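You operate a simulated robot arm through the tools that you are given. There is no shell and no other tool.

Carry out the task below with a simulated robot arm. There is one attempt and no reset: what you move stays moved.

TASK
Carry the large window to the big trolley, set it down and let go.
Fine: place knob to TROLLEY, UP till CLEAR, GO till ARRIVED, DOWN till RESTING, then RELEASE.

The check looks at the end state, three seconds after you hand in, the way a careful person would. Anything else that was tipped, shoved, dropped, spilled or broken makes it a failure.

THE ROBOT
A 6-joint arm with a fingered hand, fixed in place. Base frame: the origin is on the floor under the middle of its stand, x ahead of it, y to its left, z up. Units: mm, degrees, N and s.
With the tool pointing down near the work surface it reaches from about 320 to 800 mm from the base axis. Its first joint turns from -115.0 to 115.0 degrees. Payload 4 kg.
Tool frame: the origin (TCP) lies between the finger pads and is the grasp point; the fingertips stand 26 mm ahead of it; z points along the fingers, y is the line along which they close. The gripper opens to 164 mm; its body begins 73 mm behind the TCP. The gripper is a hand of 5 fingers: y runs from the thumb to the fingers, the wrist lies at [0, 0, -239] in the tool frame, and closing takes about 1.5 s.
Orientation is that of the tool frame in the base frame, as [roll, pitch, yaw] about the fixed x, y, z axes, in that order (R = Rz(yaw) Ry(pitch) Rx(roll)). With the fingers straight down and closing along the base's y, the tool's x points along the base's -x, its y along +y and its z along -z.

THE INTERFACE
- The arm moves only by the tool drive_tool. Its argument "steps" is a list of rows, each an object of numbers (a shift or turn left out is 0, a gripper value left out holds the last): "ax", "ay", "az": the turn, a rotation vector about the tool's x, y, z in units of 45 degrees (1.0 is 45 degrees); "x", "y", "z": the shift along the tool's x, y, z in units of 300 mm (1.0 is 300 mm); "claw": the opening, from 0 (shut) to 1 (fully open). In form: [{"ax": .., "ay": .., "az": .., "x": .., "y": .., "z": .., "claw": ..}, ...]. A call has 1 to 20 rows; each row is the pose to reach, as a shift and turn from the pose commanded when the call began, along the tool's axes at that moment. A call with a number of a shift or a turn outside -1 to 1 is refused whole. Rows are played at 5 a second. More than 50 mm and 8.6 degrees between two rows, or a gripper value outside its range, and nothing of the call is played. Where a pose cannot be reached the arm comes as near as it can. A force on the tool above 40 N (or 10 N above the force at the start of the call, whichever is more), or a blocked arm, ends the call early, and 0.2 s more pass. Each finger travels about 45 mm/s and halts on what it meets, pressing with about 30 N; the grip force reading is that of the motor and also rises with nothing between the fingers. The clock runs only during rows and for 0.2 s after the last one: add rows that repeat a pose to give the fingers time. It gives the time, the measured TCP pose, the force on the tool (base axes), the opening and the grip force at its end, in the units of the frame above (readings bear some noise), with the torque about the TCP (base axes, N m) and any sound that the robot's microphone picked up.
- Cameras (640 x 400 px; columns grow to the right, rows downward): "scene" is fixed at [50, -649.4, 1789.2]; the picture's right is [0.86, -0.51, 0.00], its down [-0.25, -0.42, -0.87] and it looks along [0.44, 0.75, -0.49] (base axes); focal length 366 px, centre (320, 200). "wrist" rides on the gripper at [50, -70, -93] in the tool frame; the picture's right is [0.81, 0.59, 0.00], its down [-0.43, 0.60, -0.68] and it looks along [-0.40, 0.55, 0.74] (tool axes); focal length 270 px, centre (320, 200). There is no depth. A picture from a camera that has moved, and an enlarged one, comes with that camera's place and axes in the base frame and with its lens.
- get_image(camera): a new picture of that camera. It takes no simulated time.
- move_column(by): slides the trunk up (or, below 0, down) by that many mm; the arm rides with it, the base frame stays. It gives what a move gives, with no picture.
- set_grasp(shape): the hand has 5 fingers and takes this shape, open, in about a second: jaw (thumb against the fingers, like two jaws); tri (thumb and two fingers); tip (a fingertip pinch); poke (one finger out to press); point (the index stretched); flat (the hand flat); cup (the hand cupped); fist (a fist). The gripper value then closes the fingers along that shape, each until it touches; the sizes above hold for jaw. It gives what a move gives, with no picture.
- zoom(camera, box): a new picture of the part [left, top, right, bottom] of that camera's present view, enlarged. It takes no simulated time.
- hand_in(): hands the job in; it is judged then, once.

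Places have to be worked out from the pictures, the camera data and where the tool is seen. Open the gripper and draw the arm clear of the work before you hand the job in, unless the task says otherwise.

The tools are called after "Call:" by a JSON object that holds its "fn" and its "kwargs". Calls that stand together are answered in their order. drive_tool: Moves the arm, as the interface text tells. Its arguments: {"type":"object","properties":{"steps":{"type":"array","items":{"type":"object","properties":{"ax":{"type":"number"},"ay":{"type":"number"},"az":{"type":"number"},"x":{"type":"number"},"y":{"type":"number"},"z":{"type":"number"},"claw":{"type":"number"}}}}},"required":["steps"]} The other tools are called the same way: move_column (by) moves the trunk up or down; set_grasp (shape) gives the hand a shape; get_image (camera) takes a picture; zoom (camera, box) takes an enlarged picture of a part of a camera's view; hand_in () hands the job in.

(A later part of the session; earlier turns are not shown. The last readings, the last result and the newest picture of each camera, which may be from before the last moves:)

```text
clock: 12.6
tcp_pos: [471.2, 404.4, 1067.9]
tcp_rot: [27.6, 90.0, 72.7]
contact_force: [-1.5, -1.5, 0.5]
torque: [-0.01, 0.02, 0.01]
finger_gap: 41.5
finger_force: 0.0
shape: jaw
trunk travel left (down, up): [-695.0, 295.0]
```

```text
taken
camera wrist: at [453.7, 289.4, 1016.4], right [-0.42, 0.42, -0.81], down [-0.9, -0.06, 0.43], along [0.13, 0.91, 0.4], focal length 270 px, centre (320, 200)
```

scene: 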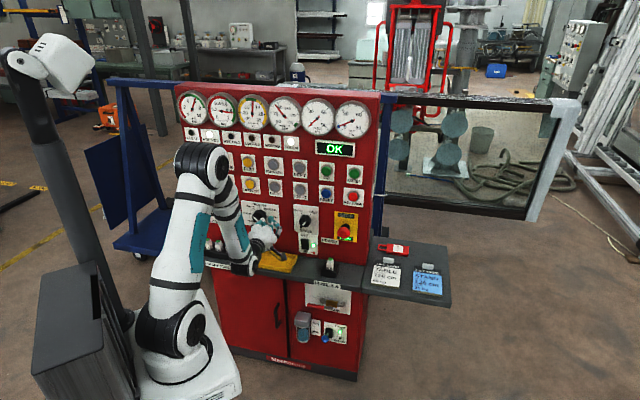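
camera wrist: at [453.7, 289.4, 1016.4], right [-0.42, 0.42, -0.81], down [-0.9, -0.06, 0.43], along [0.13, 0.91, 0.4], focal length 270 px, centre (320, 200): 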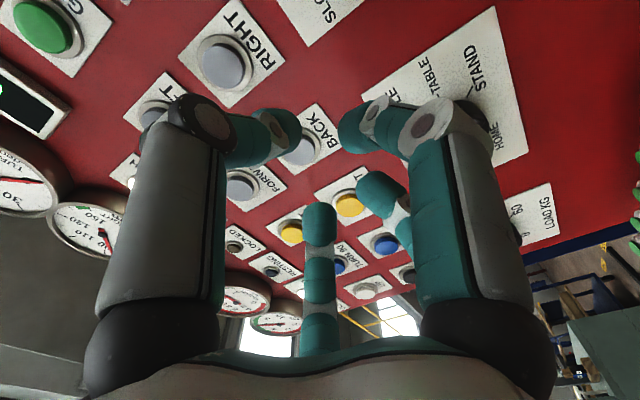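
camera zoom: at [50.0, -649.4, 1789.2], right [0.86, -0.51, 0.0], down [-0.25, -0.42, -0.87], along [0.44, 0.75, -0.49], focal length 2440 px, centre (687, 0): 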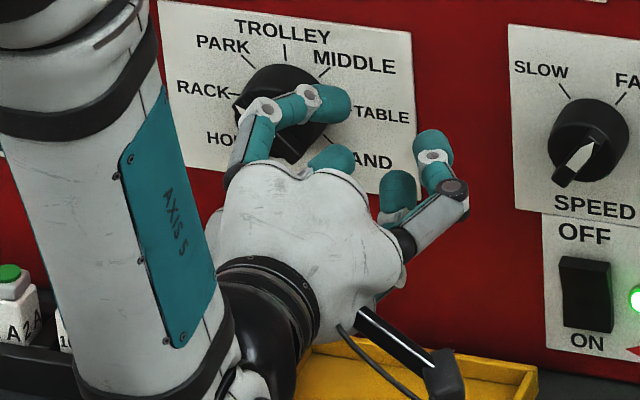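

Closing shows the digits come in radially round the tool axis, with tips about 15–25 mm ahead of the TCP, which suits gripping a round knob about 59 mm across. I'll open to about 107 mm and move in front of the place knob (u=-77, z=984, D=690), still short of it, then check alignment.

Call:
{"fn": "drive_tool", "kwargs": {"steps": [{"x": 0.056, "y": 0.082, "z": 0.048, "claw": 0.65}, {"x": 0.112, "y": 0.164, "z": 0.096, "claw": 0.65}, {"x": 0.167, "y": 0.247, "z": 0.144, "claw": 0.65}, {"x": 0.223, "y": 0.329, "z": 0.192, "claw": 0.65}, {"x": 0.279, "y": 0.411, "z": 0.24, "claw": 0.65}, {"x": 0.279, "y": 0.411, "z": 0.24, "claw": 0.65}, {"x": 0.279, "y": 0.411, "z": 0.24, "claw": 0.65}]}}

Call:
{"fn": "zoom", "kwargs": {"camera": "scene", "box": [205, 180, 301, 240]}}

Call:
{"fn": "get_image", "kwargs": {"camera": "wrist"}}

Call:
{"fn": "get_image", "kwargs": {"camera": "scene"}}

```text
clock: 14.2
tcp_pos: [434.7, 543.9, 983.2]
tcp_rot: [35.2, 89.9, 80.1]
contact_force: [0.1, -0.2, -0.4]
torque: [0.01, 0.0, -0.02]
finger_gap: 106.0
finger_force: 0.1
shape: jaw
trunk travel left (down, up): [-695.0, 295.0]
```

```text
6.67 times, centred on (253, 210) of scene
camera zoom: at [50.0, -649.4, 1789.2], right [0.86, -0.51, 0.0], down [-0.25, -0.42, -0.87], along [0.44, 0.75, -0.49], focal length 2440 px, centre (767, 133)
```

zoom: 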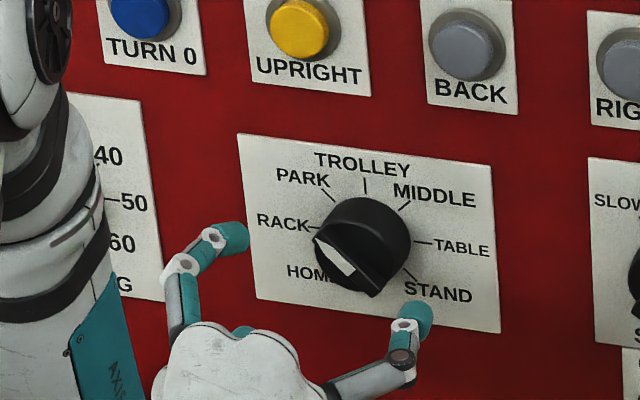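

```text
taken
camera wrist: at [418.5, 428.0, 931.8], right [-0.42, 0.41, -0.81], down [-0.9, -0.06, 0.43], along [0.13, 0.91, 0.4], focal length 270 px, centre (320, 200)
```

wrist: 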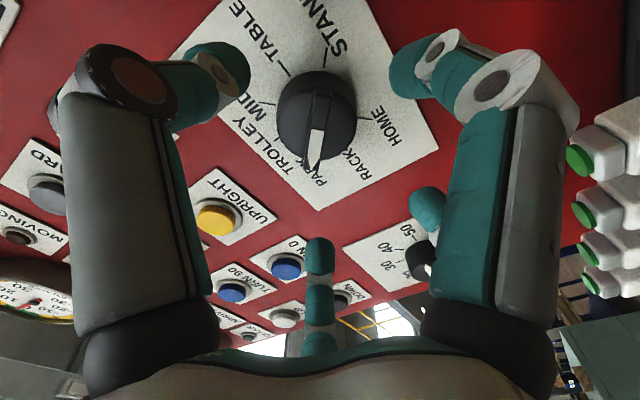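

```text
taken
```

scene: 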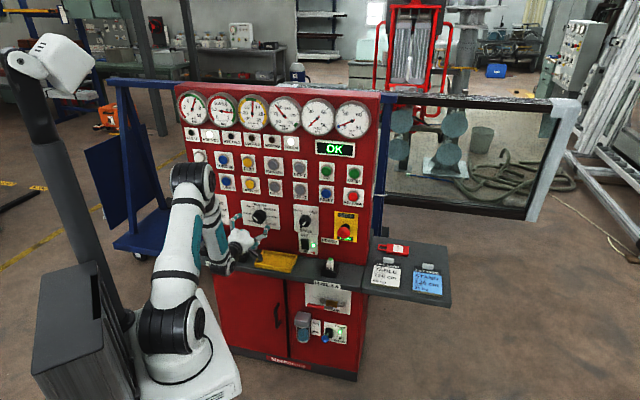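

The knob now sits clearly in the wrist view ahead of the open hand. I'll zoom in to fix its axis precisely before advancing.

Call:
{"fn": "zoom", "kwargs": {"camera": "wrist", "box": [230, 20, 430, 220]}}

```text
2.00 times, centred on (330, 120) of wrist
camera zoom: at [418.5, 428.0, 931.8], right [-0.42, 0.41, -0.81], down [-0.9, -0.06, 0.43], along [0.13, 0.91, 0.4], focal length 541 px, centre (300, 360)
```

zoom: 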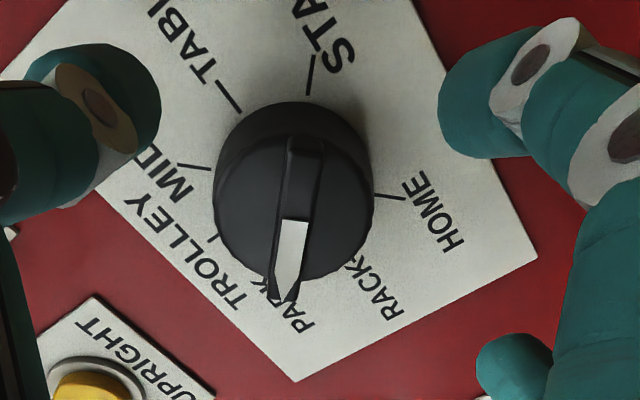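

The pointer clearly reads PARK, and the knob axis comes out at u=-75.5, z=984.8, within 2 mm of the tool axis. I'll advance 66 mm so the open digits surround the knob, with the tips still about 8 mm off the plate.

Call:
{"fn": "drive_tool", "kwargs": {"steps": [{"x": -0.002, "y": -0.002, "z": 0.055}, {"x": -0.004, "y": -0.004, "z": 0.11}, {"x": -0.005, "y": -0.006, "z": 0.165}, {"x": -0.005, "y": -0.006, "z": 0.22}, {"x": -0.005, "y": -0.006, "z": 0.22}]}}

Call:
{"fn": "zoom", "kwargs": {"camera": "scene", "box": [215, 185, 295, 235]}}

Call:
{"fn": "get_image", "kwargs": {"camera": "wrist"}}

```text
clock: 15.4
tcp_pos: [482.3, 588.8, 985.0]
tcp_rot: [77.6, 89.9, 122.6]
contact_force: [0.3, 0.7, 0.6]
torque: [-0.01, -0.03, -0.03]
finger_gap: 106.0
finger_force: 0.1
shape: jaw
trunk travel left (down, up): [-695.0, 295.0]
```

```text
8.00 times, centred on (255, 210) of scene
camera zoom: at [50.0, -649.4, 1789.2], right [0.86, -0.51, 0.0], down [-0.25, -0.42, -0.87], along [0.44, 0.75, -0.49], focal length 2928 px, centre (840, 120)
```

zoom: 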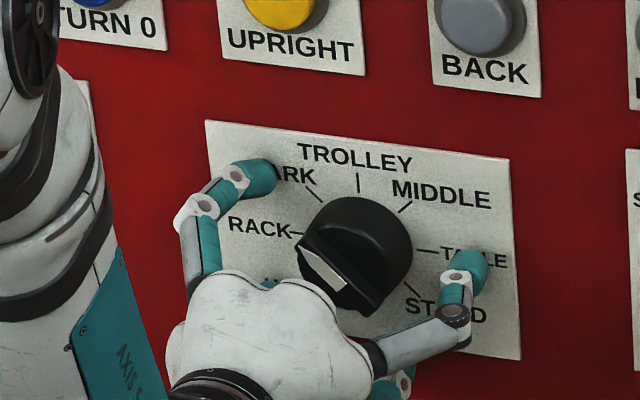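

```text
taken
camera wrist: at [466.3, 473.9, 934.1], right [-0.42, 0.42, -0.81], down [-0.9, -0.06, 0.43], along [0.13, 0.91, 0.4], focal length 270 px, centre (320, 200)
```

wrist: 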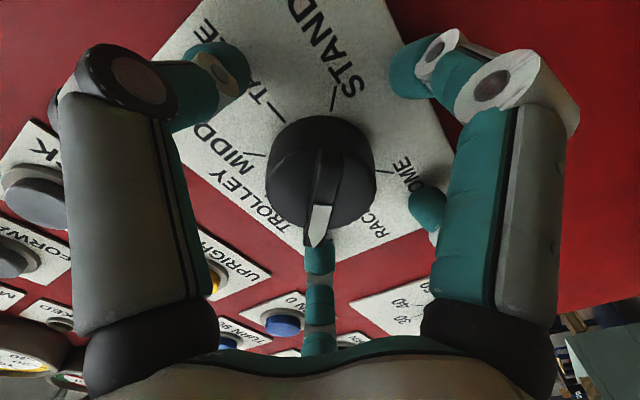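

The digits surround the knob evenly and nothing touches yet (D=757, u=-75, z=985). I'll close them on the knob.

Call:
{"fn": "drive_tool", "kwargs": {"steps": [{"claw": 0.5}, {"claw": 0.35}, {"claw": 0.2}, {"claw": 0.1}, {"claw": 0.1}, {"claw": 0.1}, {"claw": 0.1}]}}

Call:
{"fn": "zoom", "kwargs": {"camera": "scene", "box": [215, 185, 295, 235]}}

Call:
{"fn": "get_image", "kwargs": {"camera": "wrist"}}

```text
clock: 17.0
tcp_pos: [481.9, 590.2, 985.5]
tcp_rot: [-157.8, 90.0, -112.9]
contact_force: [2.2, 2.6, 0.3]
torque: [0.0, 0.04, -0.03]
finger_gap: 47.9
finger_force: 29.9
shape: jaw
trunk travel left (down, up): [-695.0, 295.0]
```

```text
8.00 times, centred on (255, 210) of scene
camera zoom: at [50.0, -649.4, 1789.2], right [0.86, -0.51, 0.0], down [-0.25, -0.42, -0.87], along [0.44, 0.75, -0.49], focal length 2928 px, centre (840, 120)
```

zoom: 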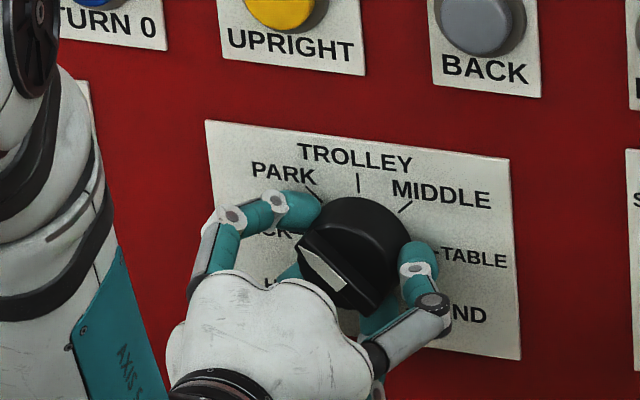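

```text
taken
camera wrist: at [466.4, 474.0, 934.0], right [-0.42, 0.42, -0.81], down [-0.9, -0.06, 0.43], along [0.13, 0.91, 0.4], focal length 270 px, centre (320, 200)
```

wrist: 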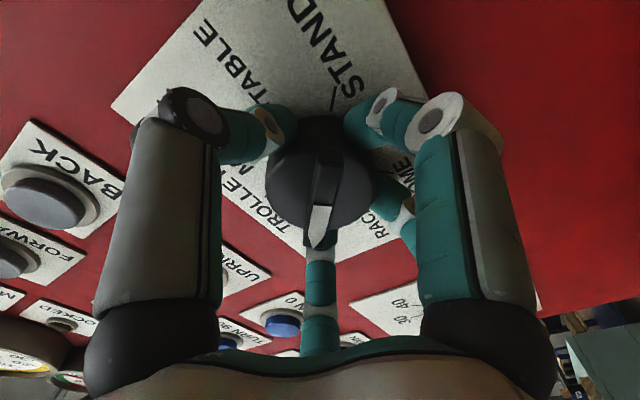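

The knob is gripped (gap 48 mm, 30 N). I'll turn it clockwise 45° about the tool axis, toward TROLLEY.

Call:
{"fn": "drive_tool", "kwargs": {"steps": [{"az": 0.15}, {"az": 0.3}, {"az": 0.45}, {"az": 0.6}, {"az": 0.75}, {"az": 0.9}, {"az": 1.0}, {"az": 1.0}]}}

Call:
{"fn": "zoom", "kwargs": {"camera": "scene", "box": [215, 185, 295, 235]}}

Call:
{"fn": "get_image", "kwargs": {"camera": "wrist"}}

```text
clock: 18.8
tcp_pos: [481.9, 587.9, 984.5]
tcp_rot: [90.0, 45.0, 135.1]
contact_force: [9.3, 9.5, 5.2]
torque: [0.07, -0.08, -0.04]
finger_gap: 47.5
finger_force: 29.9
shape: jaw
trunk travel left (down, up): [-695.0, 295.0]
```

```text
8.00 times, centred on (255, 210) of scene
camera zoom: at [50.0, -649.4, 1789.2], right [0.86, -0.51, 0.0], down [-0.25, -0.42, -0.87], along [0.44, 0.75, -0.49], focal length 2928 px, centre (840, 120)
```

zoom: 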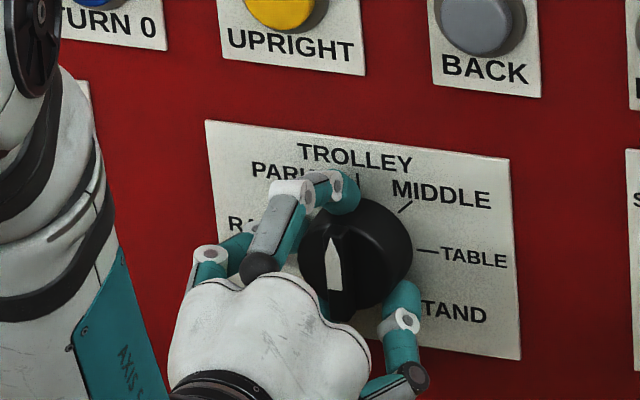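

```text
taken
camera wrist: at [426.7, 513.3, 899.0], right [-0.7, 0.7, -0.15], down [-0.56, -0.4, 0.73], along [0.45, 0.59, 0.67], focal length 270 px, centre (320, 200)
```

wrist: 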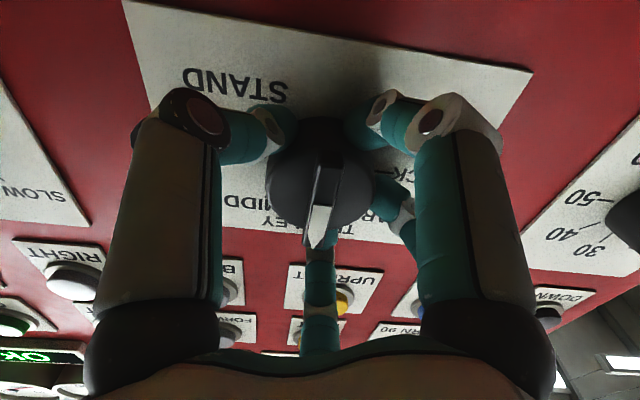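

The knob turned with the hand and its pointer now stands straight up at TROLLEY. I'll open the fingers and back off along the tool axis.

Call:
{"fn": "drive_tool", "kwargs": {"steps": [{"claw": 0.4}, {"claw": 0.65}, {"claw": 0.65}, {"claw": 0.65}, {"claw": 0.65}, {"claw": 0.65}, {"z": -0.1, "claw": 0.65}, {"z": -0.2, "claw": 0.65}, {"z": -0.3, "claw": 0.65}, {"z": -0.4, "claw": 0.65}, {"z": -0.4, "claw": 0.65}]}}

Call:
{"fn": "zoom", "kwargs": {"camera": "scene", "box": [215, 185, 295, 235]}}

Call:
{"fn": "zoom", "kwargs": {"camera": "scene", "box": [170, 80, 370, 205]}}

Call:
{"fn": "get_image", "kwargs": {"camera": "wrist"}}

```text
clock: 21.2
tcp_pos: [401.1, 509.3, 991.5]
tcp_rot: [90.7, 45.0, 135.5]
contact_force: [0.0, 0.1, -0.9]
torque: [0.0, 0.01, -0.02]
finger_gap: 106.3
finger_force: 0.1
shape: jaw
out of reach, approached as far as the arm can: row 10, 11
trunk travel left (down, up): [-695.0, 295.0]
```

```text
8.00 times, centred on (255, 210) of scene
camera zoom: at [50.0, -649.4, 1789.2], right [0.86, -0.51, 0.0], down [-0.25, -0.42, -0.87], along [0.44, 0.75, -0.49], focal length 2928 px, centre (840, 120)
```

zoom: 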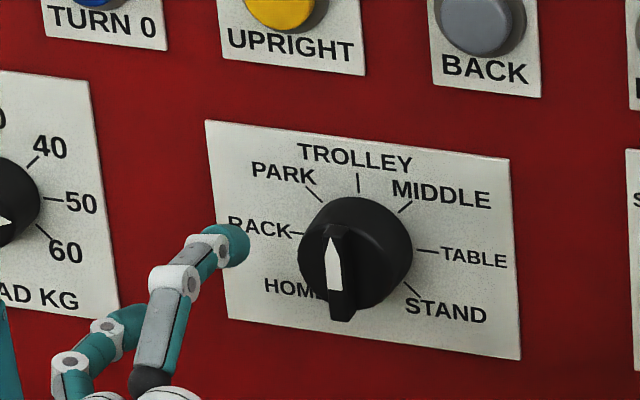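

```text
3.20 times, centred on (270, 142) of scene
camera zoom: at [50.0, -649.4, 1789.2], right [0.86, -0.51, 0.0], down [-0.25, -0.42, -0.87], along [0.44, 0.75, -0.49], focal length 1171 px, centre (480, 384)
```

zoom: 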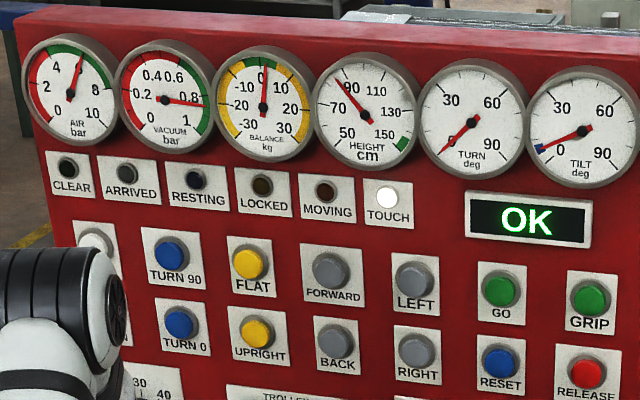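

```text
taken
camera wrist: at [344.4, 433.9, 906.9], right [-0.7, 0.7, -0.16], down [-0.56, -0.39, 0.73], along [0.45, 0.6, 0.66], focal length 270 px, centre (320, 200)
```

wrist: 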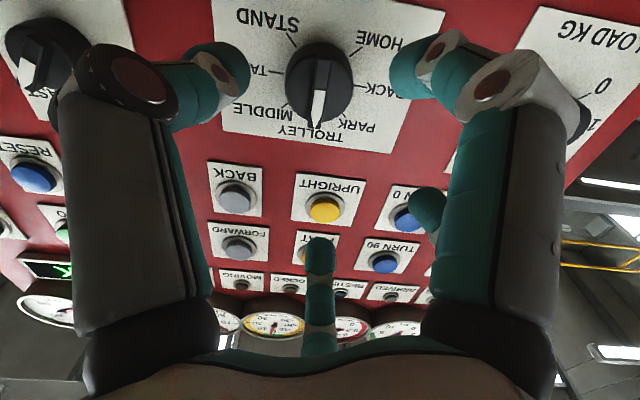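

TROLLEY is selected and ARRIVED has gone off, as it should with a new target. The buttons triangulate to a 104 mm pitch with rows at z≈1217 and z≈1122, so UP is at about u=-313, z=1217. I'll shape the hand to poke and raise the trunk to that row.

Call:
{"fn": "set_grasp", "kwargs": {"shape": "poke"}}

Call:
{"fn": "move_column", "kwargs": {"by": 230}}

Call:
{"fn": "get_image", "kwargs": {"camera": "wrist"}}

```text
clock: 22.1
tcp_pos: [400.4, 510.8, 992.6]
tcp_rot: [90.6, 45.1, 135.5]
contact_force: [0.5, 0.5, -0.8]
torque: [0.01, -0.03, -0.01]
finger_gap: 0.0
finger_force: 0.0
shape: poke
trunk travel left (down, up): [-695.0, 295.0]
```

```text
clock: 24.5
tcp_pos: [400.2, 511.4, 1222.6]
tcp_rot: [90.6, 44.9, 135.5]
contact_force: [-0.1, 1.0, 0.6]
torque: [0.01, -0.03, 0.04]
finger_gap: 0.1
finger_force: 0.0
shape: poke
trunk travel left (down, up): [-925.0, 65.0]
```

```text
taken
camera wrist: at [344.6, 434.1, 1136.9], right [-0.7, 0.7, -0.16], down [-0.56, -0.39, 0.73], along [0.45, 0.6, 0.66], focal length 270 px, centre (320, 200)
```

wrist: 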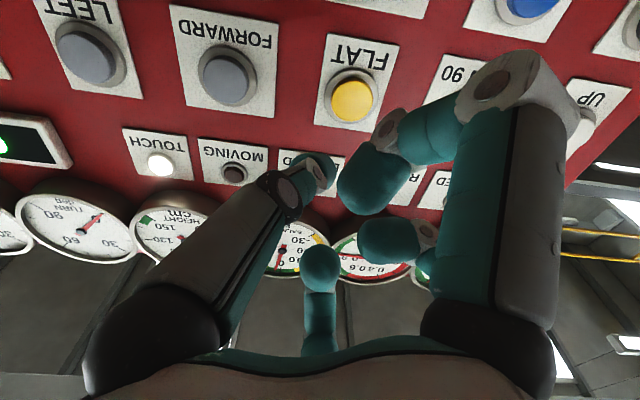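

The hand is at the UP row's height. I'll slide it left along the panel to UP's column, still some 60 mm in front of the buttons, and check.

Call:
{"fn": "drive_tool", "kwargs": {"steps": [{"x": 0.092, "y": 0.092, "z": 0.03}, {"x": 0.185, "y": 0.185, "z": 0.06}, {"x": 0.277, "y": 0.277, "z": 0.09}, {"x": 0.369, "y": 0.369, "z": 0.12}, {"x": 0.461, "y": 0.461, "z": 0.15}, {"x": 0.554, "y": 0.554, "z": 0.18}, {"x": 0.554, "y": 0.554, "z": 0.18}]}}

Call:
{"fn": "get_image", "kwargs": {"camera": "wrist"}}

Call:
{"fn": "get_image", "kwargs": {"camera": "scene"}}

Call:
{"fn": "zoom", "kwargs": {"camera": "scene", "box": [150, 110, 246, 180]}}

```text
clock: 26.1
tcp_pos: [275.0, 714.9, 1220.9]
tcp_rot: [90.5, 45.0, 135.5]
contact_force: [0.0, 0.4, -0.6]
torque: [-0.01, -0.02, -0.01]
finger_gap: 0.0
finger_force: 0.1
shape: poke
trunk travel left (down, up): [-925.0, 65.0]
```

```text
taken
camera wrist: at [217.8, 639.2, 1135.9], right [-0.7, 0.7, -0.16], down [-0.56, -0.39, 0.73], along [0.45, 0.6, 0.66], focal length 270 px, centre (320, 200)
```

wrist: 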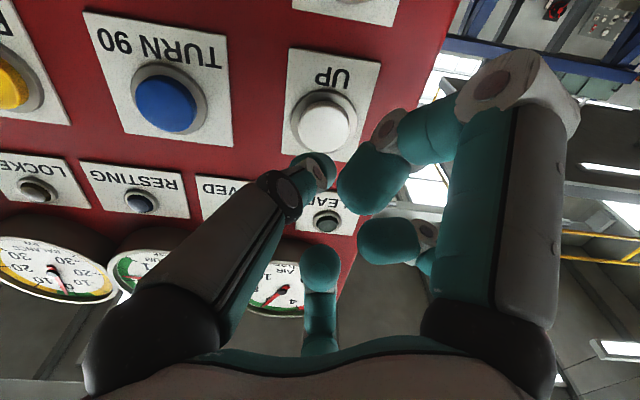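

```text
taken
```

scene: 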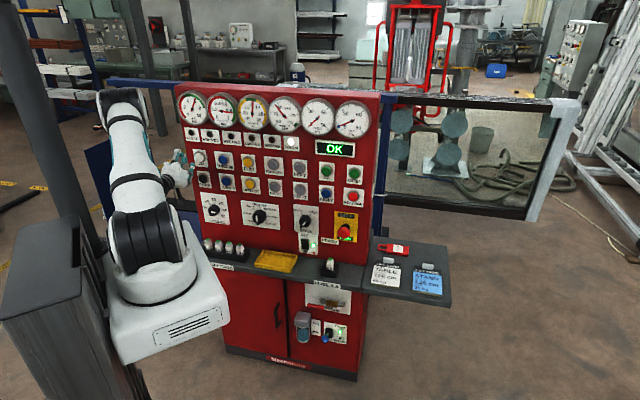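

```text
5.71 times, centred on (198, 145) of scene
camera zoom: at [50.0, -649.4, 1789.2], right [0.86, -0.51, 0.0], down [-0.25, -0.42, -0.87], along [0.44, 0.75, -0.49], focal length 2092 px, centre (1017, 514)
```

zoom: 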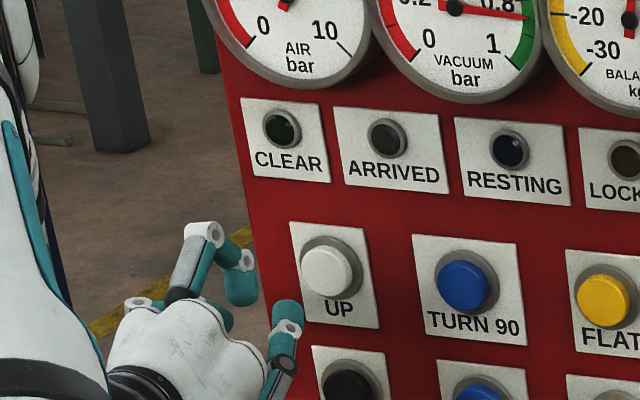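

The TCP is at D=700, u=-311, z=1221, and UP triangulates to u≈-316, z≈1218. I'll shift 4 mm left and come forward to just short of the button (D≈746) to check the fingertip against it.

Call:
{"fn": "drive_tool", "kwargs": {"steps": [{"x": 0.009, "y": 0.009, "z": 0.05}, {"x": 0.009, "y": 0.009, "z": 0.1}, {"x": 0.009, "y": 0.009, "z": 0.153}, {"x": 0.009, "y": 0.009, "z": 0.153}]}}

Call:
{"fn": "get_image", "kwargs": {"camera": "wrist"}}

Call:
{"fn": "zoom", "kwargs": {"camera": "scene", "box": [160, 125, 240, 185]}}

Call:
{"fn": "zoom", "kwargs": {"camera": "wrist", "box": [240, 80, 440, 205]}}

```text
clock: 27.1
tcp_pos: [302.3, 748.7, 1220.9]
tcp_rot: [90.7, 45.1, 135.5]
contact_force: [-0.4, 0.0, 0.1]
torque: [-0.03, 0.0, 0.02]
finger_gap: 0.2
finger_force: 0.1
shape: poke
trunk travel left (down, up): [-925.0, 65.0]
```

```text
taken
camera wrist: at [246.0, 673.9, 1135.3], right [-0.7, 0.7, -0.16], down [-0.56, -0.39, 0.73], along [0.45, 0.6, 0.66], focal length 270 px, centre (320, 200)
```

wrist: 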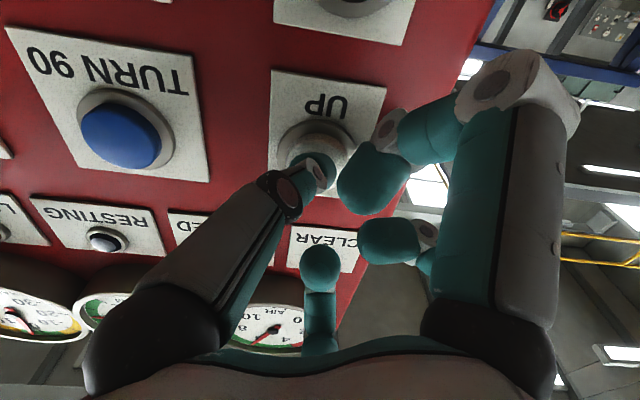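

```text
6.67 times, centred on (200, 155) of scene
camera zoom: at [50.0, -649.4, 1789.2], right [0.86, -0.51, 0.0], down [-0.25, -0.42, -0.87], along [0.44, 0.75, -0.49], focal length 2440 px, centre (1120, 500)
```

zoom: 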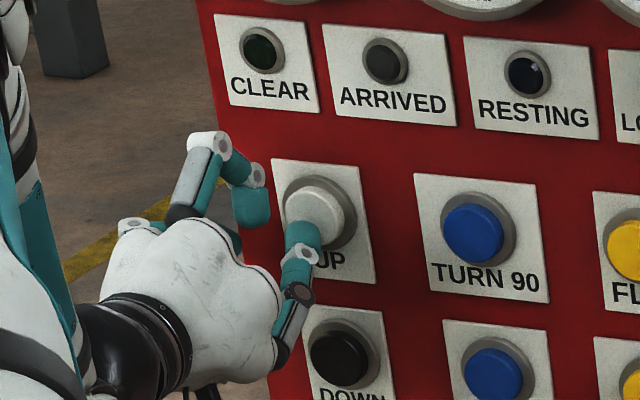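

```text
3.20 times, centred on (340, 142) of wrist
camera zoom: at [246.0, 673.9, 1135.3], right [-0.7, 0.7, -0.16], down [-0.56, -0.39, 0.73], along [0.45, 0.6, 0.66], focal length 865 px, centre (256, 384)
```

zoom: 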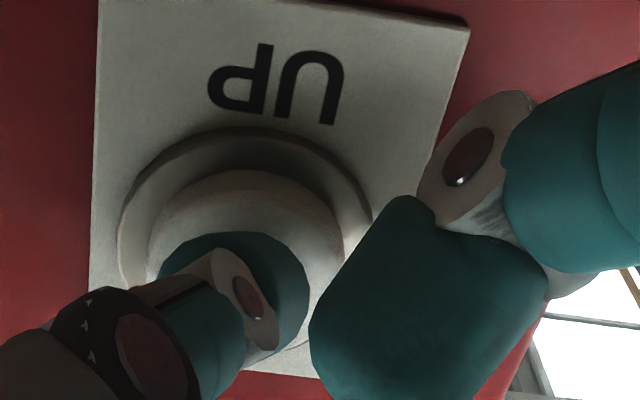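

The fingertip is just in front of UP, roughly 8 mm low and left of its centre. I'll correct that and press in small steps, then read the force and lamps.

Call:
{"fn": "drive_tool", "kwargs": {"steps": [{"x": -0.028, "y": 0.005, "z": 0.015}, {"x": -0.028, "y": 0.005, "z": 0.03}, {"x": -0.028, "y": 0.005, "z": 0.04}, {"x": -0.028, "y": 0.005, "z": 0.05}]}}

Call:
{"fn": "zoom", "kwargs": {"camera": "scene", "box": [170, 80, 370, 205]}}

Call:
{"fn": "zoom", "kwargs": {"camera": "scene", "box": [160, 125, 240, 185]}}

```text
clock: 28.1
tcp_pos: [313.1, 753.4, 1228.5]
tcp_rot: [90.6, 45.1, 135.7]
contact_force: [-13.9, -19.1, -4.6]
torque: [-0.04, 0.08, -0.11]
finger_gap: 0.0
finger_force: 0.0
shape: poke
trunk travel left (down, up): [-925.0, 65.0]
heard: click
```

```text
3.20 times, centred on (270, 142) of scene
camera zoom: at [50.0, -649.4, 1789.2], right [0.86, -0.51, 0.0], down [-0.25, -0.42, -0.87], along [0.44, 0.75, -0.49], focal length 1171 px, centre (480, 384)
```

zoom: 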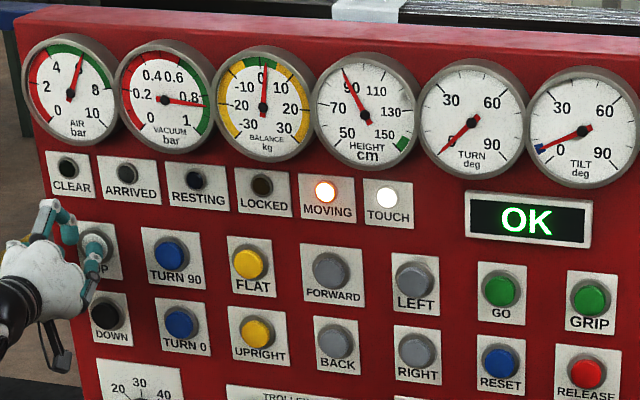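

```text
6.67 times, centred on (200, 155) of scene
camera zoom: at [50.0, -649.4, 1789.2], right [0.86, -0.51, 0.0], down [-0.25, -0.42, -0.87], along [0.44, 0.75, -0.49], focal length 2440 px, centre (1120, 500)
```

zoom: 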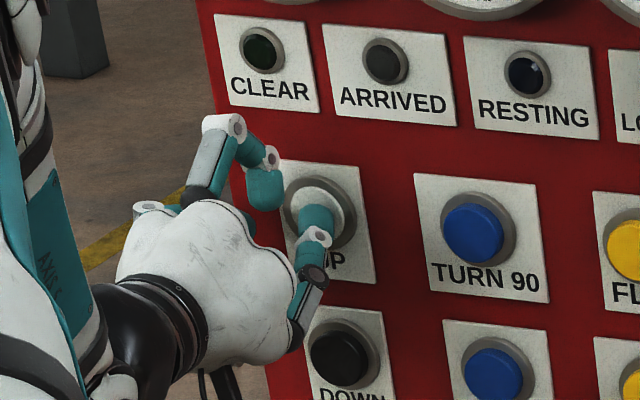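

A click sounded, MOVING lit and the height is climbing, at about 24 N on the button. I'll hold it another 2 s and check the lamps.

Call:
{"fn": "drive_tool", "kwargs": {"steps": [{"z": 0}, {"z": 0}, {"z": 0}, {"z": 0}, {"z": 0}, {"z": 0}, {"z": 0}, {"z": 0}, {"z": 0}, {"z": 0}]}}

Call:
{"fn": "get_image", "kwargs": {"camera": "scene"}}

Call:
{"fn": "zoom", "kwargs": {"camera": "scene", "box": [170, 80, 370, 205]}}

```text
clock: 30.3
tcp_pos: [313.4, 755.1, 1230.3]
tcp_rot: [90.4, 45.0, 135.3]
contact_force: [-19.2, -21.6, -8.8]
torque: [-0.12, 0.17, -0.02]
finger_gap: 0.0
finger_force: 0.1
shape: poke
trunk travel left (down, up): [-925.0, 65.0]
```

```text
taken
```

scene: 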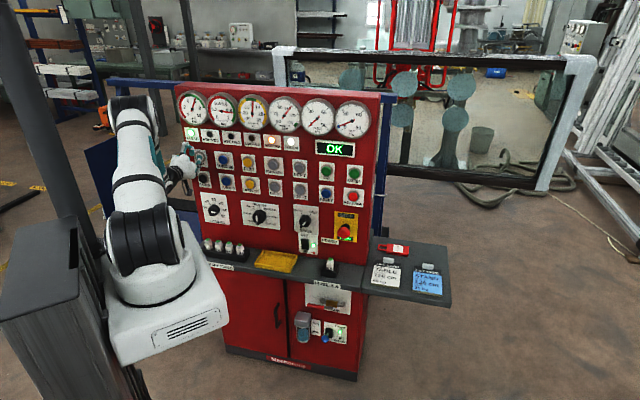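

```text
3.20 times, centred on (270, 142) of scene
camera zoom: at [50.0, -649.4, 1789.2], right [0.86, -0.51, 0.0], down [-0.25, -0.42, -0.87], along [0.44, 0.75, -0.49], focal length 1171 px, centre (480, 384)
```

zoom: 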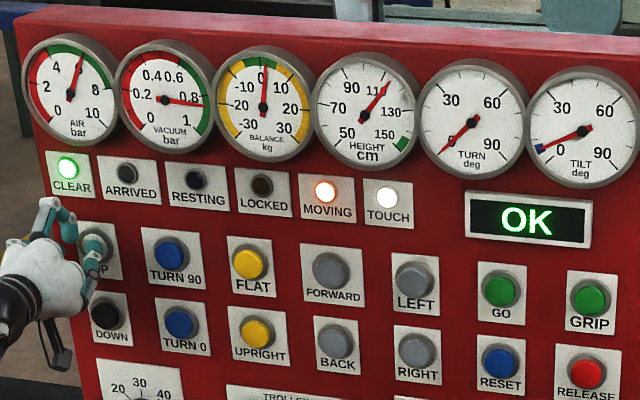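

CLEAR is lit at about 115 cm and the window hangs freely on the cups, so I'll let go of UP. I'll back off 60 mm and begin sliding right along the panel toward GO (about u=209, z=1217).

Call:
{"fn": "drive_tool", "kwargs": {"steps": [{"z": -0.1}, {"z": -0.2}, {"x": -0.103, "y": -0.103, "z": -0.2}, {"x": -0.206, "y": -0.206, "z": -0.2}, {"x": -0.309, "y": -0.309, "z": -0.2}, {"x": -0.412, "y": -0.412, "z": -0.2}, {"x": -0.515, "y": -0.515, "z": -0.2}, {"x": -0.618, "y": -0.618, "z": -0.2}, {"x": -0.618, "y": -0.618, "z": -0.2}]}}

Call:
{"fn": "get_image", "kwargs": {"camera": "scene"}}

Call:
{"fn": "zoom", "kwargs": {"camera": "scene", "box": [170, 80, 370, 205]}}

```text
clock: 32.3
tcp_pos: [457.9, 527.9, 1227.6]
tcp_rot: [90.5, 45.0, 135.5]
contact_force: [-0.7, -0.2, 0.7]
torque: [0.01, 0.01, -0.02]
finger_gap: 0.0
finger_force: 0.1
shape: poke
trunk travel left (down, up): [-925.0, 65.0]
```

```text
taken
```

scene: 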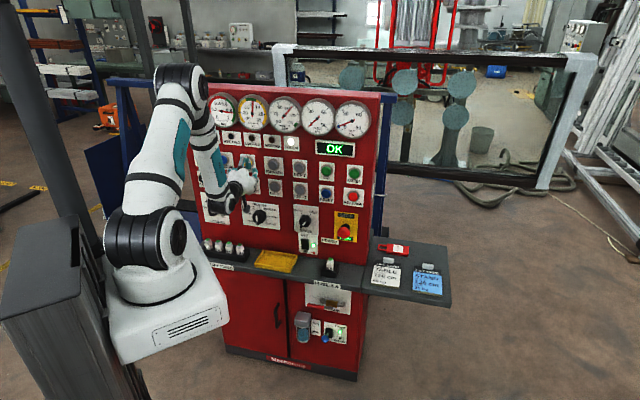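

```text
3.20 times, centred on (270, 142) of scene
camera zoom: at [50.0, -649.4, 1789.2], right [0.86, -0.51, 0.0], down [-0.25, -0.42, -0.87], along [0.44, 0.75, -0.49], focal length 1171 px, centre (480, 384)
```

zoom: 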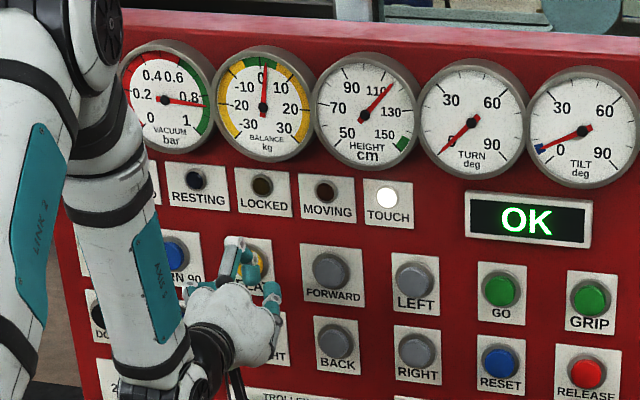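

MOVING is off, the height holds near 117 cm and BALANCE reads about 0. I'll slide the rest of the way right to GO's column, staying off the buttons.

Call:
{"fn": "drive_tool", "kwargs": {"steps": [{"x": -0.103, "y": -0.103}, {"x": -0.206, "y": -0.206}, {"x": -0.309, "y": -0.309}, {"x": -0.412, "y": -0.412}, {"x": -0.515, "y": -0.515}, {"x": -0.619, "y": -0.619}, {"x": -0.619, "y": -0.619}]}}

Call:
{"fn": "get_image", "kwargs": {"camera": "wrist"}}

Call:
{"fn": "get_image", "kwargs": {"camera": "scene"}}

Call:
{"fn": "zoom", "kwargs": {"camera": "scene", "box": [270, 130, 390, 220]}}

```text
clock: 33.9
tcp_pos: [643.7, 342.4, 1230.4]
tcp_rot: [90.6, 45.0, 135.6]
contact_force: [0.1, 0.2, -0.6]
torque: [0.02, 0.02, 0.0]
finger_gap: 0.1
finger_force: 0.1
shape: poke
trunk travel left (down, up): [-925.0, 65.0]
```

```text
taken
camera wrist: at [587.2, 265.9, 1144.2], right [-0.7, 0.7, -0.16], down [-0.56, -0.39, 0.73], along [0.45, 0.6, 0.66], focal length 270 px, centre (320, 200)
```

wrist: 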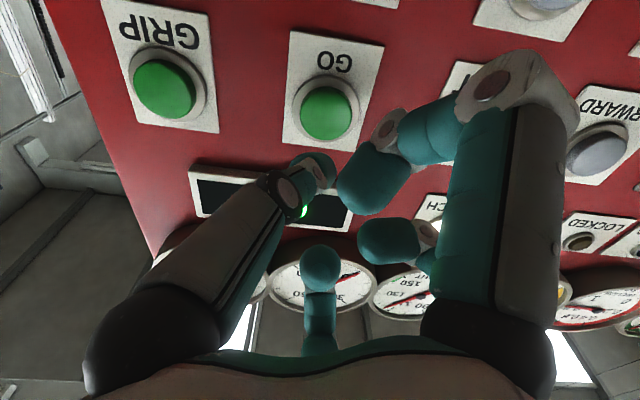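

```text
taken
```

scene: 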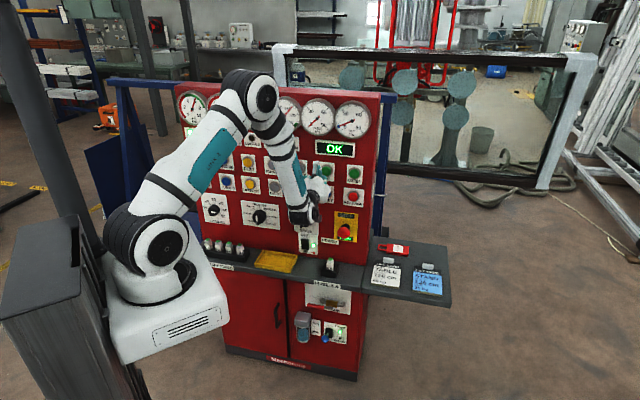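

```text
4.44 times, centred on (330, 175) of scene
camera zoom: at [50.0, -649.4, 1789.2], right [0.86, -0.51, 0.0], down [-0.25, -0.42, -0.87], along [0.44, 0.75, -0.49], focal length 1627 px, centre (276, 311)
```

zoom: 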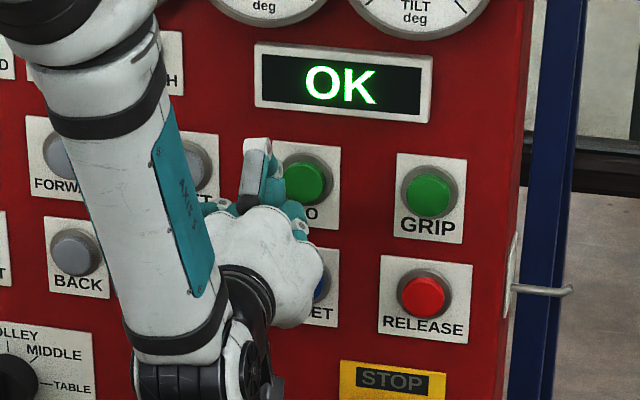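

GO triangulates to u≈211, z≈1220, and the fingertip is lined up with it. Before pressing I'll check which lamps I can still see past the arm.

Call:
{"fn": "zoom", "kwargs": {"camera": "scene", "box": [170, 85, 310, 170]}}

Call:
{"fn": "zoom", "kwargs": {"camera": "wrist", "box": [400, 150, 640, 350]}}

```text
4.57 times, centred on (240, 128) of scene
camera zoom: at [50.0, -649.4, 1789.2], right [0.86, -0.51, 0.0], down [-0.25, -0.42, -0.87], along [0.44, 0.75, -0.49], focal length 1673 px, centre (686, 531)
```

zoom: 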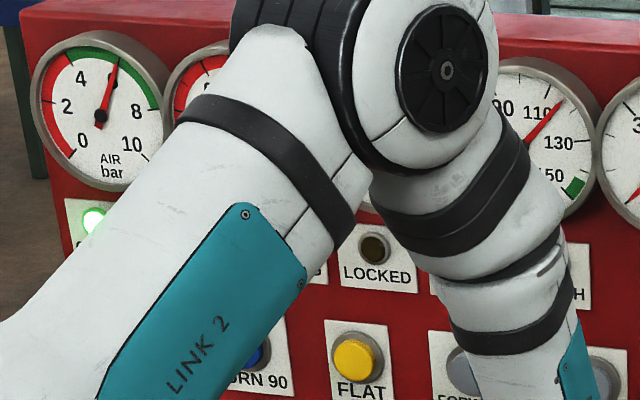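

```text
2.00 times, centred on (520, 250) of wrist
camera zoom: at [587.2, 265.9, 1144.2], right [-0.7, 0.7, -0.16], down [-0.56, -0.39, 0.73], along [0.45, 0.6, 0.66], focal length 541 px, centre (-80, 100)
```

zoom: 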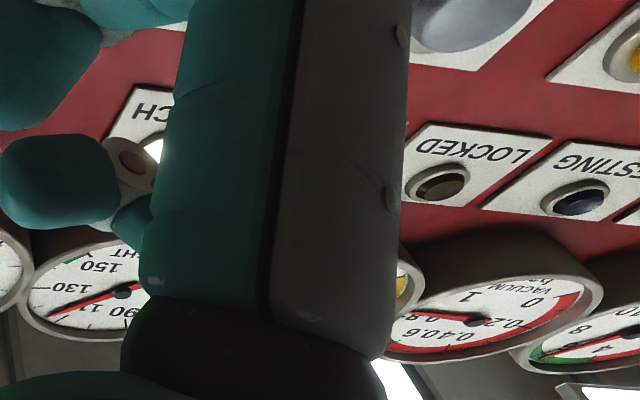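

CLEAR shows lit, but the arm hides ARRIVED and MOVING, so while pressing I'll follow the window itself and then back off to read the lamps. I'll press GO gently now.

Call:
{"fn": "drive_tool", "kwargs": {"steps": [{"x": -0.009, "z": 0.08}, {"x": -0.009, "z": 0.15}, {"x": -0.009, "z": 0.175}, {"x": -0.009, "z": 0.188}, {"x": -0.009, "z": 0.198}, {"x": -0.009, "z": 0.198}]}}

Call:
{"fn": "get_image", "kwargs": {"camera": "scene"}}

Call:
{"fn": "zoom", "kwargs": {"camera": "scene", "box": [270, 130, 390, 220]}}

Call:
{"fn": "get_image", "kwargs": {"camera": "wrist"}}

```text
clock: 35.3
tcp_pos: [686.1, 383.8, 1231.0]
tcp_rot: [90.7, 44.9, 135.5]
contact_force: [-17.1, -15.8, -7.9]
torque: [-0.18, 0.18, 0.03]
finger_gap: 0.1
finger_force: 0.0
shape: poke
trunk travel left (down, up): [-925.0, 65.0]
heard: click
```

```text
taken
```

scene: 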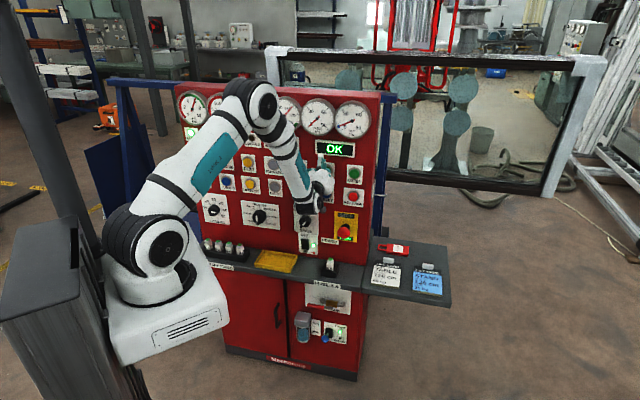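

```text
4.44 times, centred on (330, 175) of scene
camera zoom: at [50.0, -649.4, 1789.2], right [0.86, -0.51, 0.0], down [-0.25, -0.42, -0.87], along [0.44, 0.75, -0.49], focal length 1627 px, centre (276, 311)
```

zoom: 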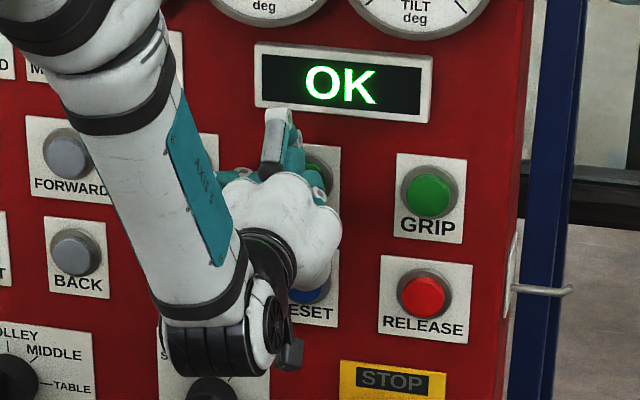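

```text
taken
camera wrist: at [628.6, 305.6, 1146.1], right [-0.7, 0.7, -0.16], down [-0.56, -0.39, 0.73], along [0.45, 0.6, 0.66], focal length 270 px, centre (320, 200)
```

wrist: 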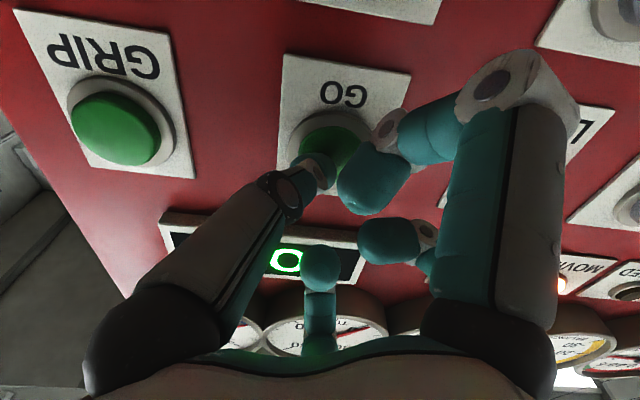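

A click sounded, MOVING glows at the right of the wrist view, and the window is travelling. I'll keep GO held for 2 s more and check.

Call:
{"fn": "drive_tool", "kwargs": {"steps": [{"z": 0}, {"z": 0}, {"z": 0}, {"z": 0}, {"z": 0}, {"z": 0}, {"z": 0}, {"z": 0}, {"z": 0}, {"z": 0}]}}

Call:
{"fn": "get_image", "kwargs": {"camera": "scene"}}

Call:
{"fn": "zoom", "kwargs": {"camera": "wrist", "box": [500, 200, 640, 300]}}

```text
clock: 37.5
tcp_pos: [686.1, 381.1, 1232.9]
tcp_rot: [90.5, 45.0, 135.5]
contact_force: [-17.6, -19.7, -9.1]
torque: [-0.17, 0.16, -0.04]
finger_gap: 0.0
finger_force: 0.1
shape: poke
trunk travel left (down, up): [-925.0, 65.0]
```

```text
taken
```

scene: 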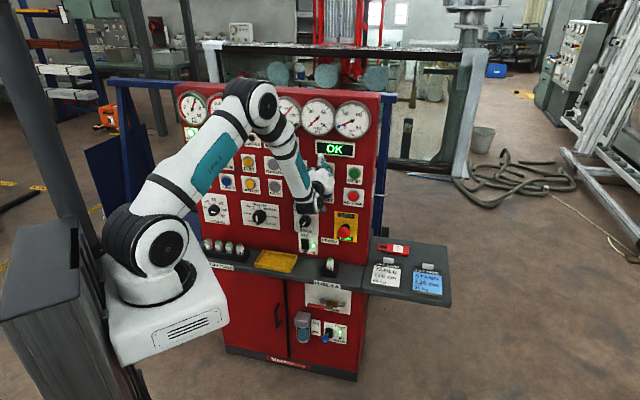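

```text
4.00 times, centred on (570, 250) of wrist
camera zoom: at [629.1, 306.2, 1147.4], right [-0.7, 0.7, -0.16], down [-0.56, -0.39, 0.73], along [0.45, 0.6, 0.66], focal length 1081 px, centre (-680, 0)
```

zoom: 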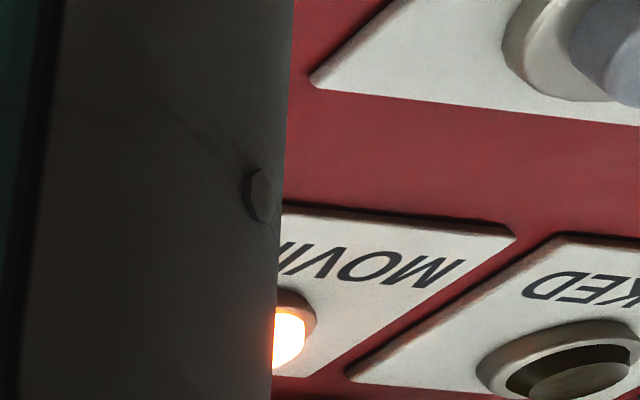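

The window has moved left behind the console toward the blue trolley, and MOVING is still lit. I'll keep holding GO.

Call:
{"fn": "drive_tool", "kwargs": {"steps": [{"z": 0}, {"z": 0}, {"z": 0}, {"z": 0}, {"z": 0}]}}

Call:
{"fn": "get_image", "kwargs": {"camera": "scene"}}

Call:
{"fn": "zoom", "kwargs": {"camera": "wrist", "box": [500, 200, 640, 300]}}

```text
clock: 38.7
tcp_pos: [686.6, 382.3, 1232.7]
tcp_rot: [90.5, 44.9, 135.4]
contact_force: [-17.8, -20.3, -9.1]
torque: [-0.13, 0.17, -0.05]
finger_gap: 0.2
finger_force: 0.1
shape: poke
trunk travel left (down, up): [-925.0, 65.0]
```

```text
taken
```

scene: 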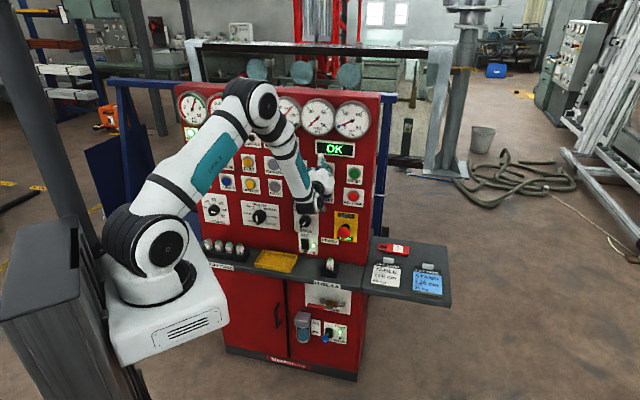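

```text
4.00 times, centred on (570, 250) of wrist
camera zoom: at [629.1, 306.2, 1147.4], right [-0.7, 0.7, -0.16], down [-0.56, -0.39, 0.73], along [0.45, 0.6, 0.66], focal length 1081 px, centre (-680, 0)
```

zoom: 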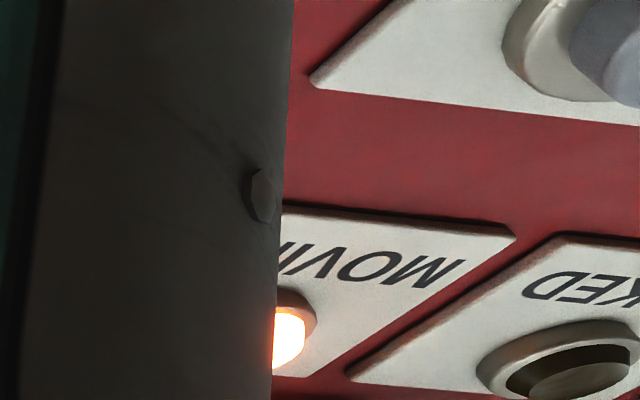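

The window is still moving (now about 186–450 px across) and MOVING is lit. I'll hold on a bit longer.

Call:
{"fn": "drive_tool", "kwargs": {"steps": [{"z": 0}, {"z": 0}, {"z": 0}, {"z": 0}, {"z": 0}]}}

Call:
{"fn": "get_image", "kwargs": {"camera": "scene"}}

Call:
{"fn": "zoom", "kwargs": {"camera": "wrist", "box": [500, 200, 640, 300]}}

```text
clock: 39.9
tcp_pos: [686.2, 382.8, 1232.6]
tcp_rot: [90.5, 45.0, 135.5]
contact_force: [-19.3, -19.5, -7.9]
torque: [-0.14, 0.14, -0.06]
finger_gap: 0.1
finger_force: 0.1
shape: poke
trunk travel left (down, up): [-925.0, 65.0]
```

```text
taken
```

scene: 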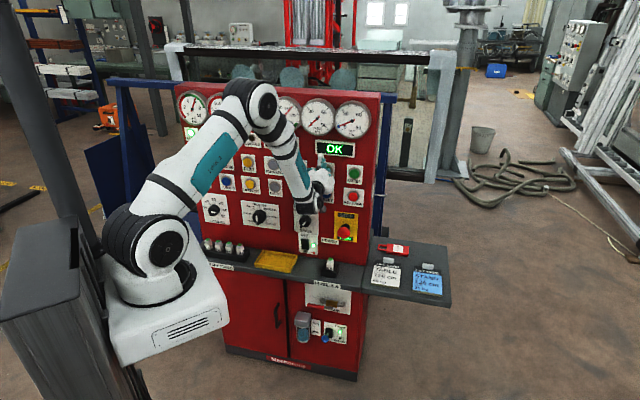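

```text
4.00 times, centred on (570, 250) of wrist
camera zoom: at [629.1, 306.2, 1147.4], right [-0.7, 0.7, -0.16], down [-0.56, -0.39, 0.73], along [0.45, 0.6, 0.66], focal length 1081 px, centre (-680, 0)
```

zoom: 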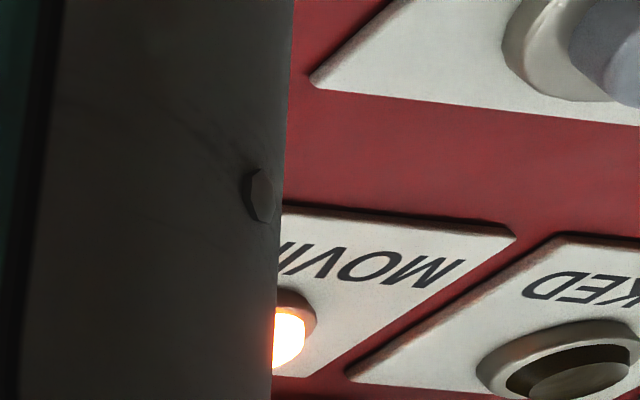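

The window is now coming forward toward the trolley frame, still with MOVING lit. I'll hold GO in short spells.

Call:
{"fn": "drive_tool", "kwargs": {"steps": [{"z": 0}, {"z": 0}, {"z": 0}]}}

Call:
{"fn": "get_image", "kwargs": {"camera": "scene"}}

Call:
{"fn": "zoom", "kwargs": {"camera": "wrist", "box": [500, 200, 640, 300]}}

```text
clock: 40.7
tcp_pos: [684.9, 381.8, 1233.1]
tcp_rot: [90.5, 44.9, 135.4]
contact_force: [-17.4, -18.7, -7.6]
torque: [-0.14, 0.15, -0.07]
finger_gap: 0.1
finger_force: 0.0
shape: poke
trunk travel left (down, up): [-925.0, 65.0]
```

```text
taken
```

scene: 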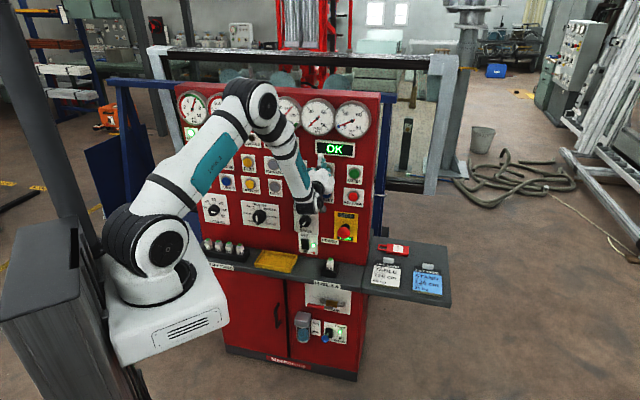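

```text
4.00 times, centred on (570, 250) of wrist
camera zoom: at [629.1, 306.2, 1147.4], right [-0.7, 0.7, -0.16], down [-0.56, -0.39, 0.73], along [0.45, 0.6, 0.66], focal length 1081 px, centre (-680, 0)
```

zoom: 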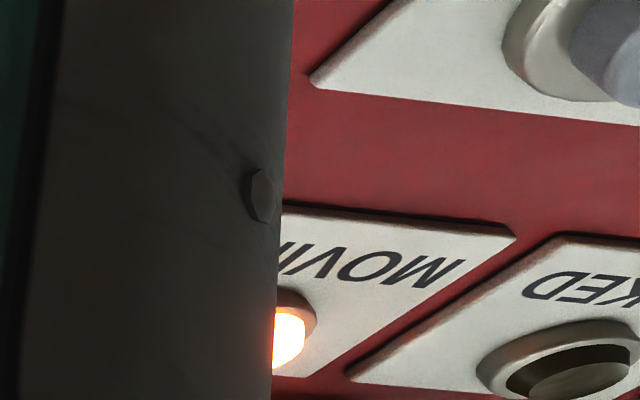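

The window is drawing closer to the blue frame (about 150–455 px), and MOVING is still lit. I'll hold on.

Call:
{"fn": "drive_tool", "kwargs": {"steps": [{"z": 0}, {"z": 0}, {"z": 0}]}}

Call:
{"fn": "get_image", "kwargs": {"camera": "scene"}}

Call:
{"fn": "zoom", "kwargs": {"camera": "wrist", "box": [500, 200, 640, 300]}}

```text
clock: 41.5
tcp_pos: [685.1, 380.5, 1233.0]
tcp_rot: [90.5, 45.0, 135.4]
contact_force: [-17.2, -19.6, -7.9]
torque: [-0.17, 0.15, -0.05]
finger_gap: 0.0
finger_force: 0.0
shape: poke
trunk travel left (down, up): [-925.0, 65.0]
```

```text
taken
```

scene: 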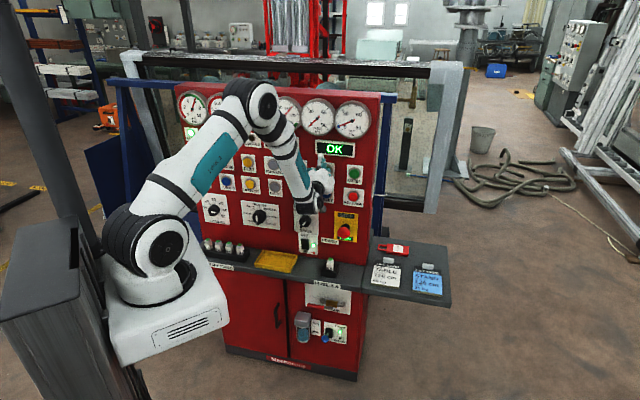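

```text
4.00 times, centred on (570, 250) of wrist
camera zoom: at [629.1, 306.2, 1147.4], right [-0.7, 0.7, -0.16], down [-0.56, -0.39, 0.73], along [0.45, 0.6, 0.66], focal length 1081 px, centre (-680, 0)
```

zoom: 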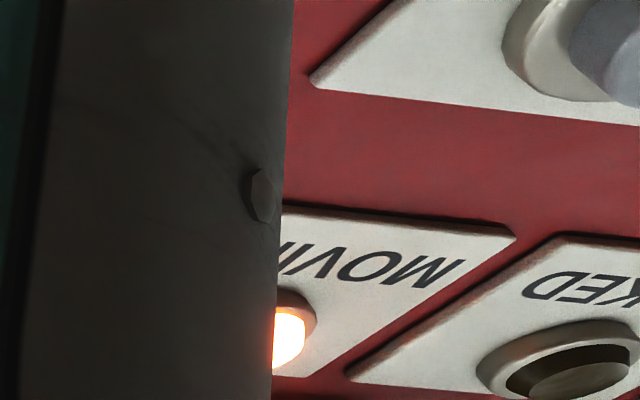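

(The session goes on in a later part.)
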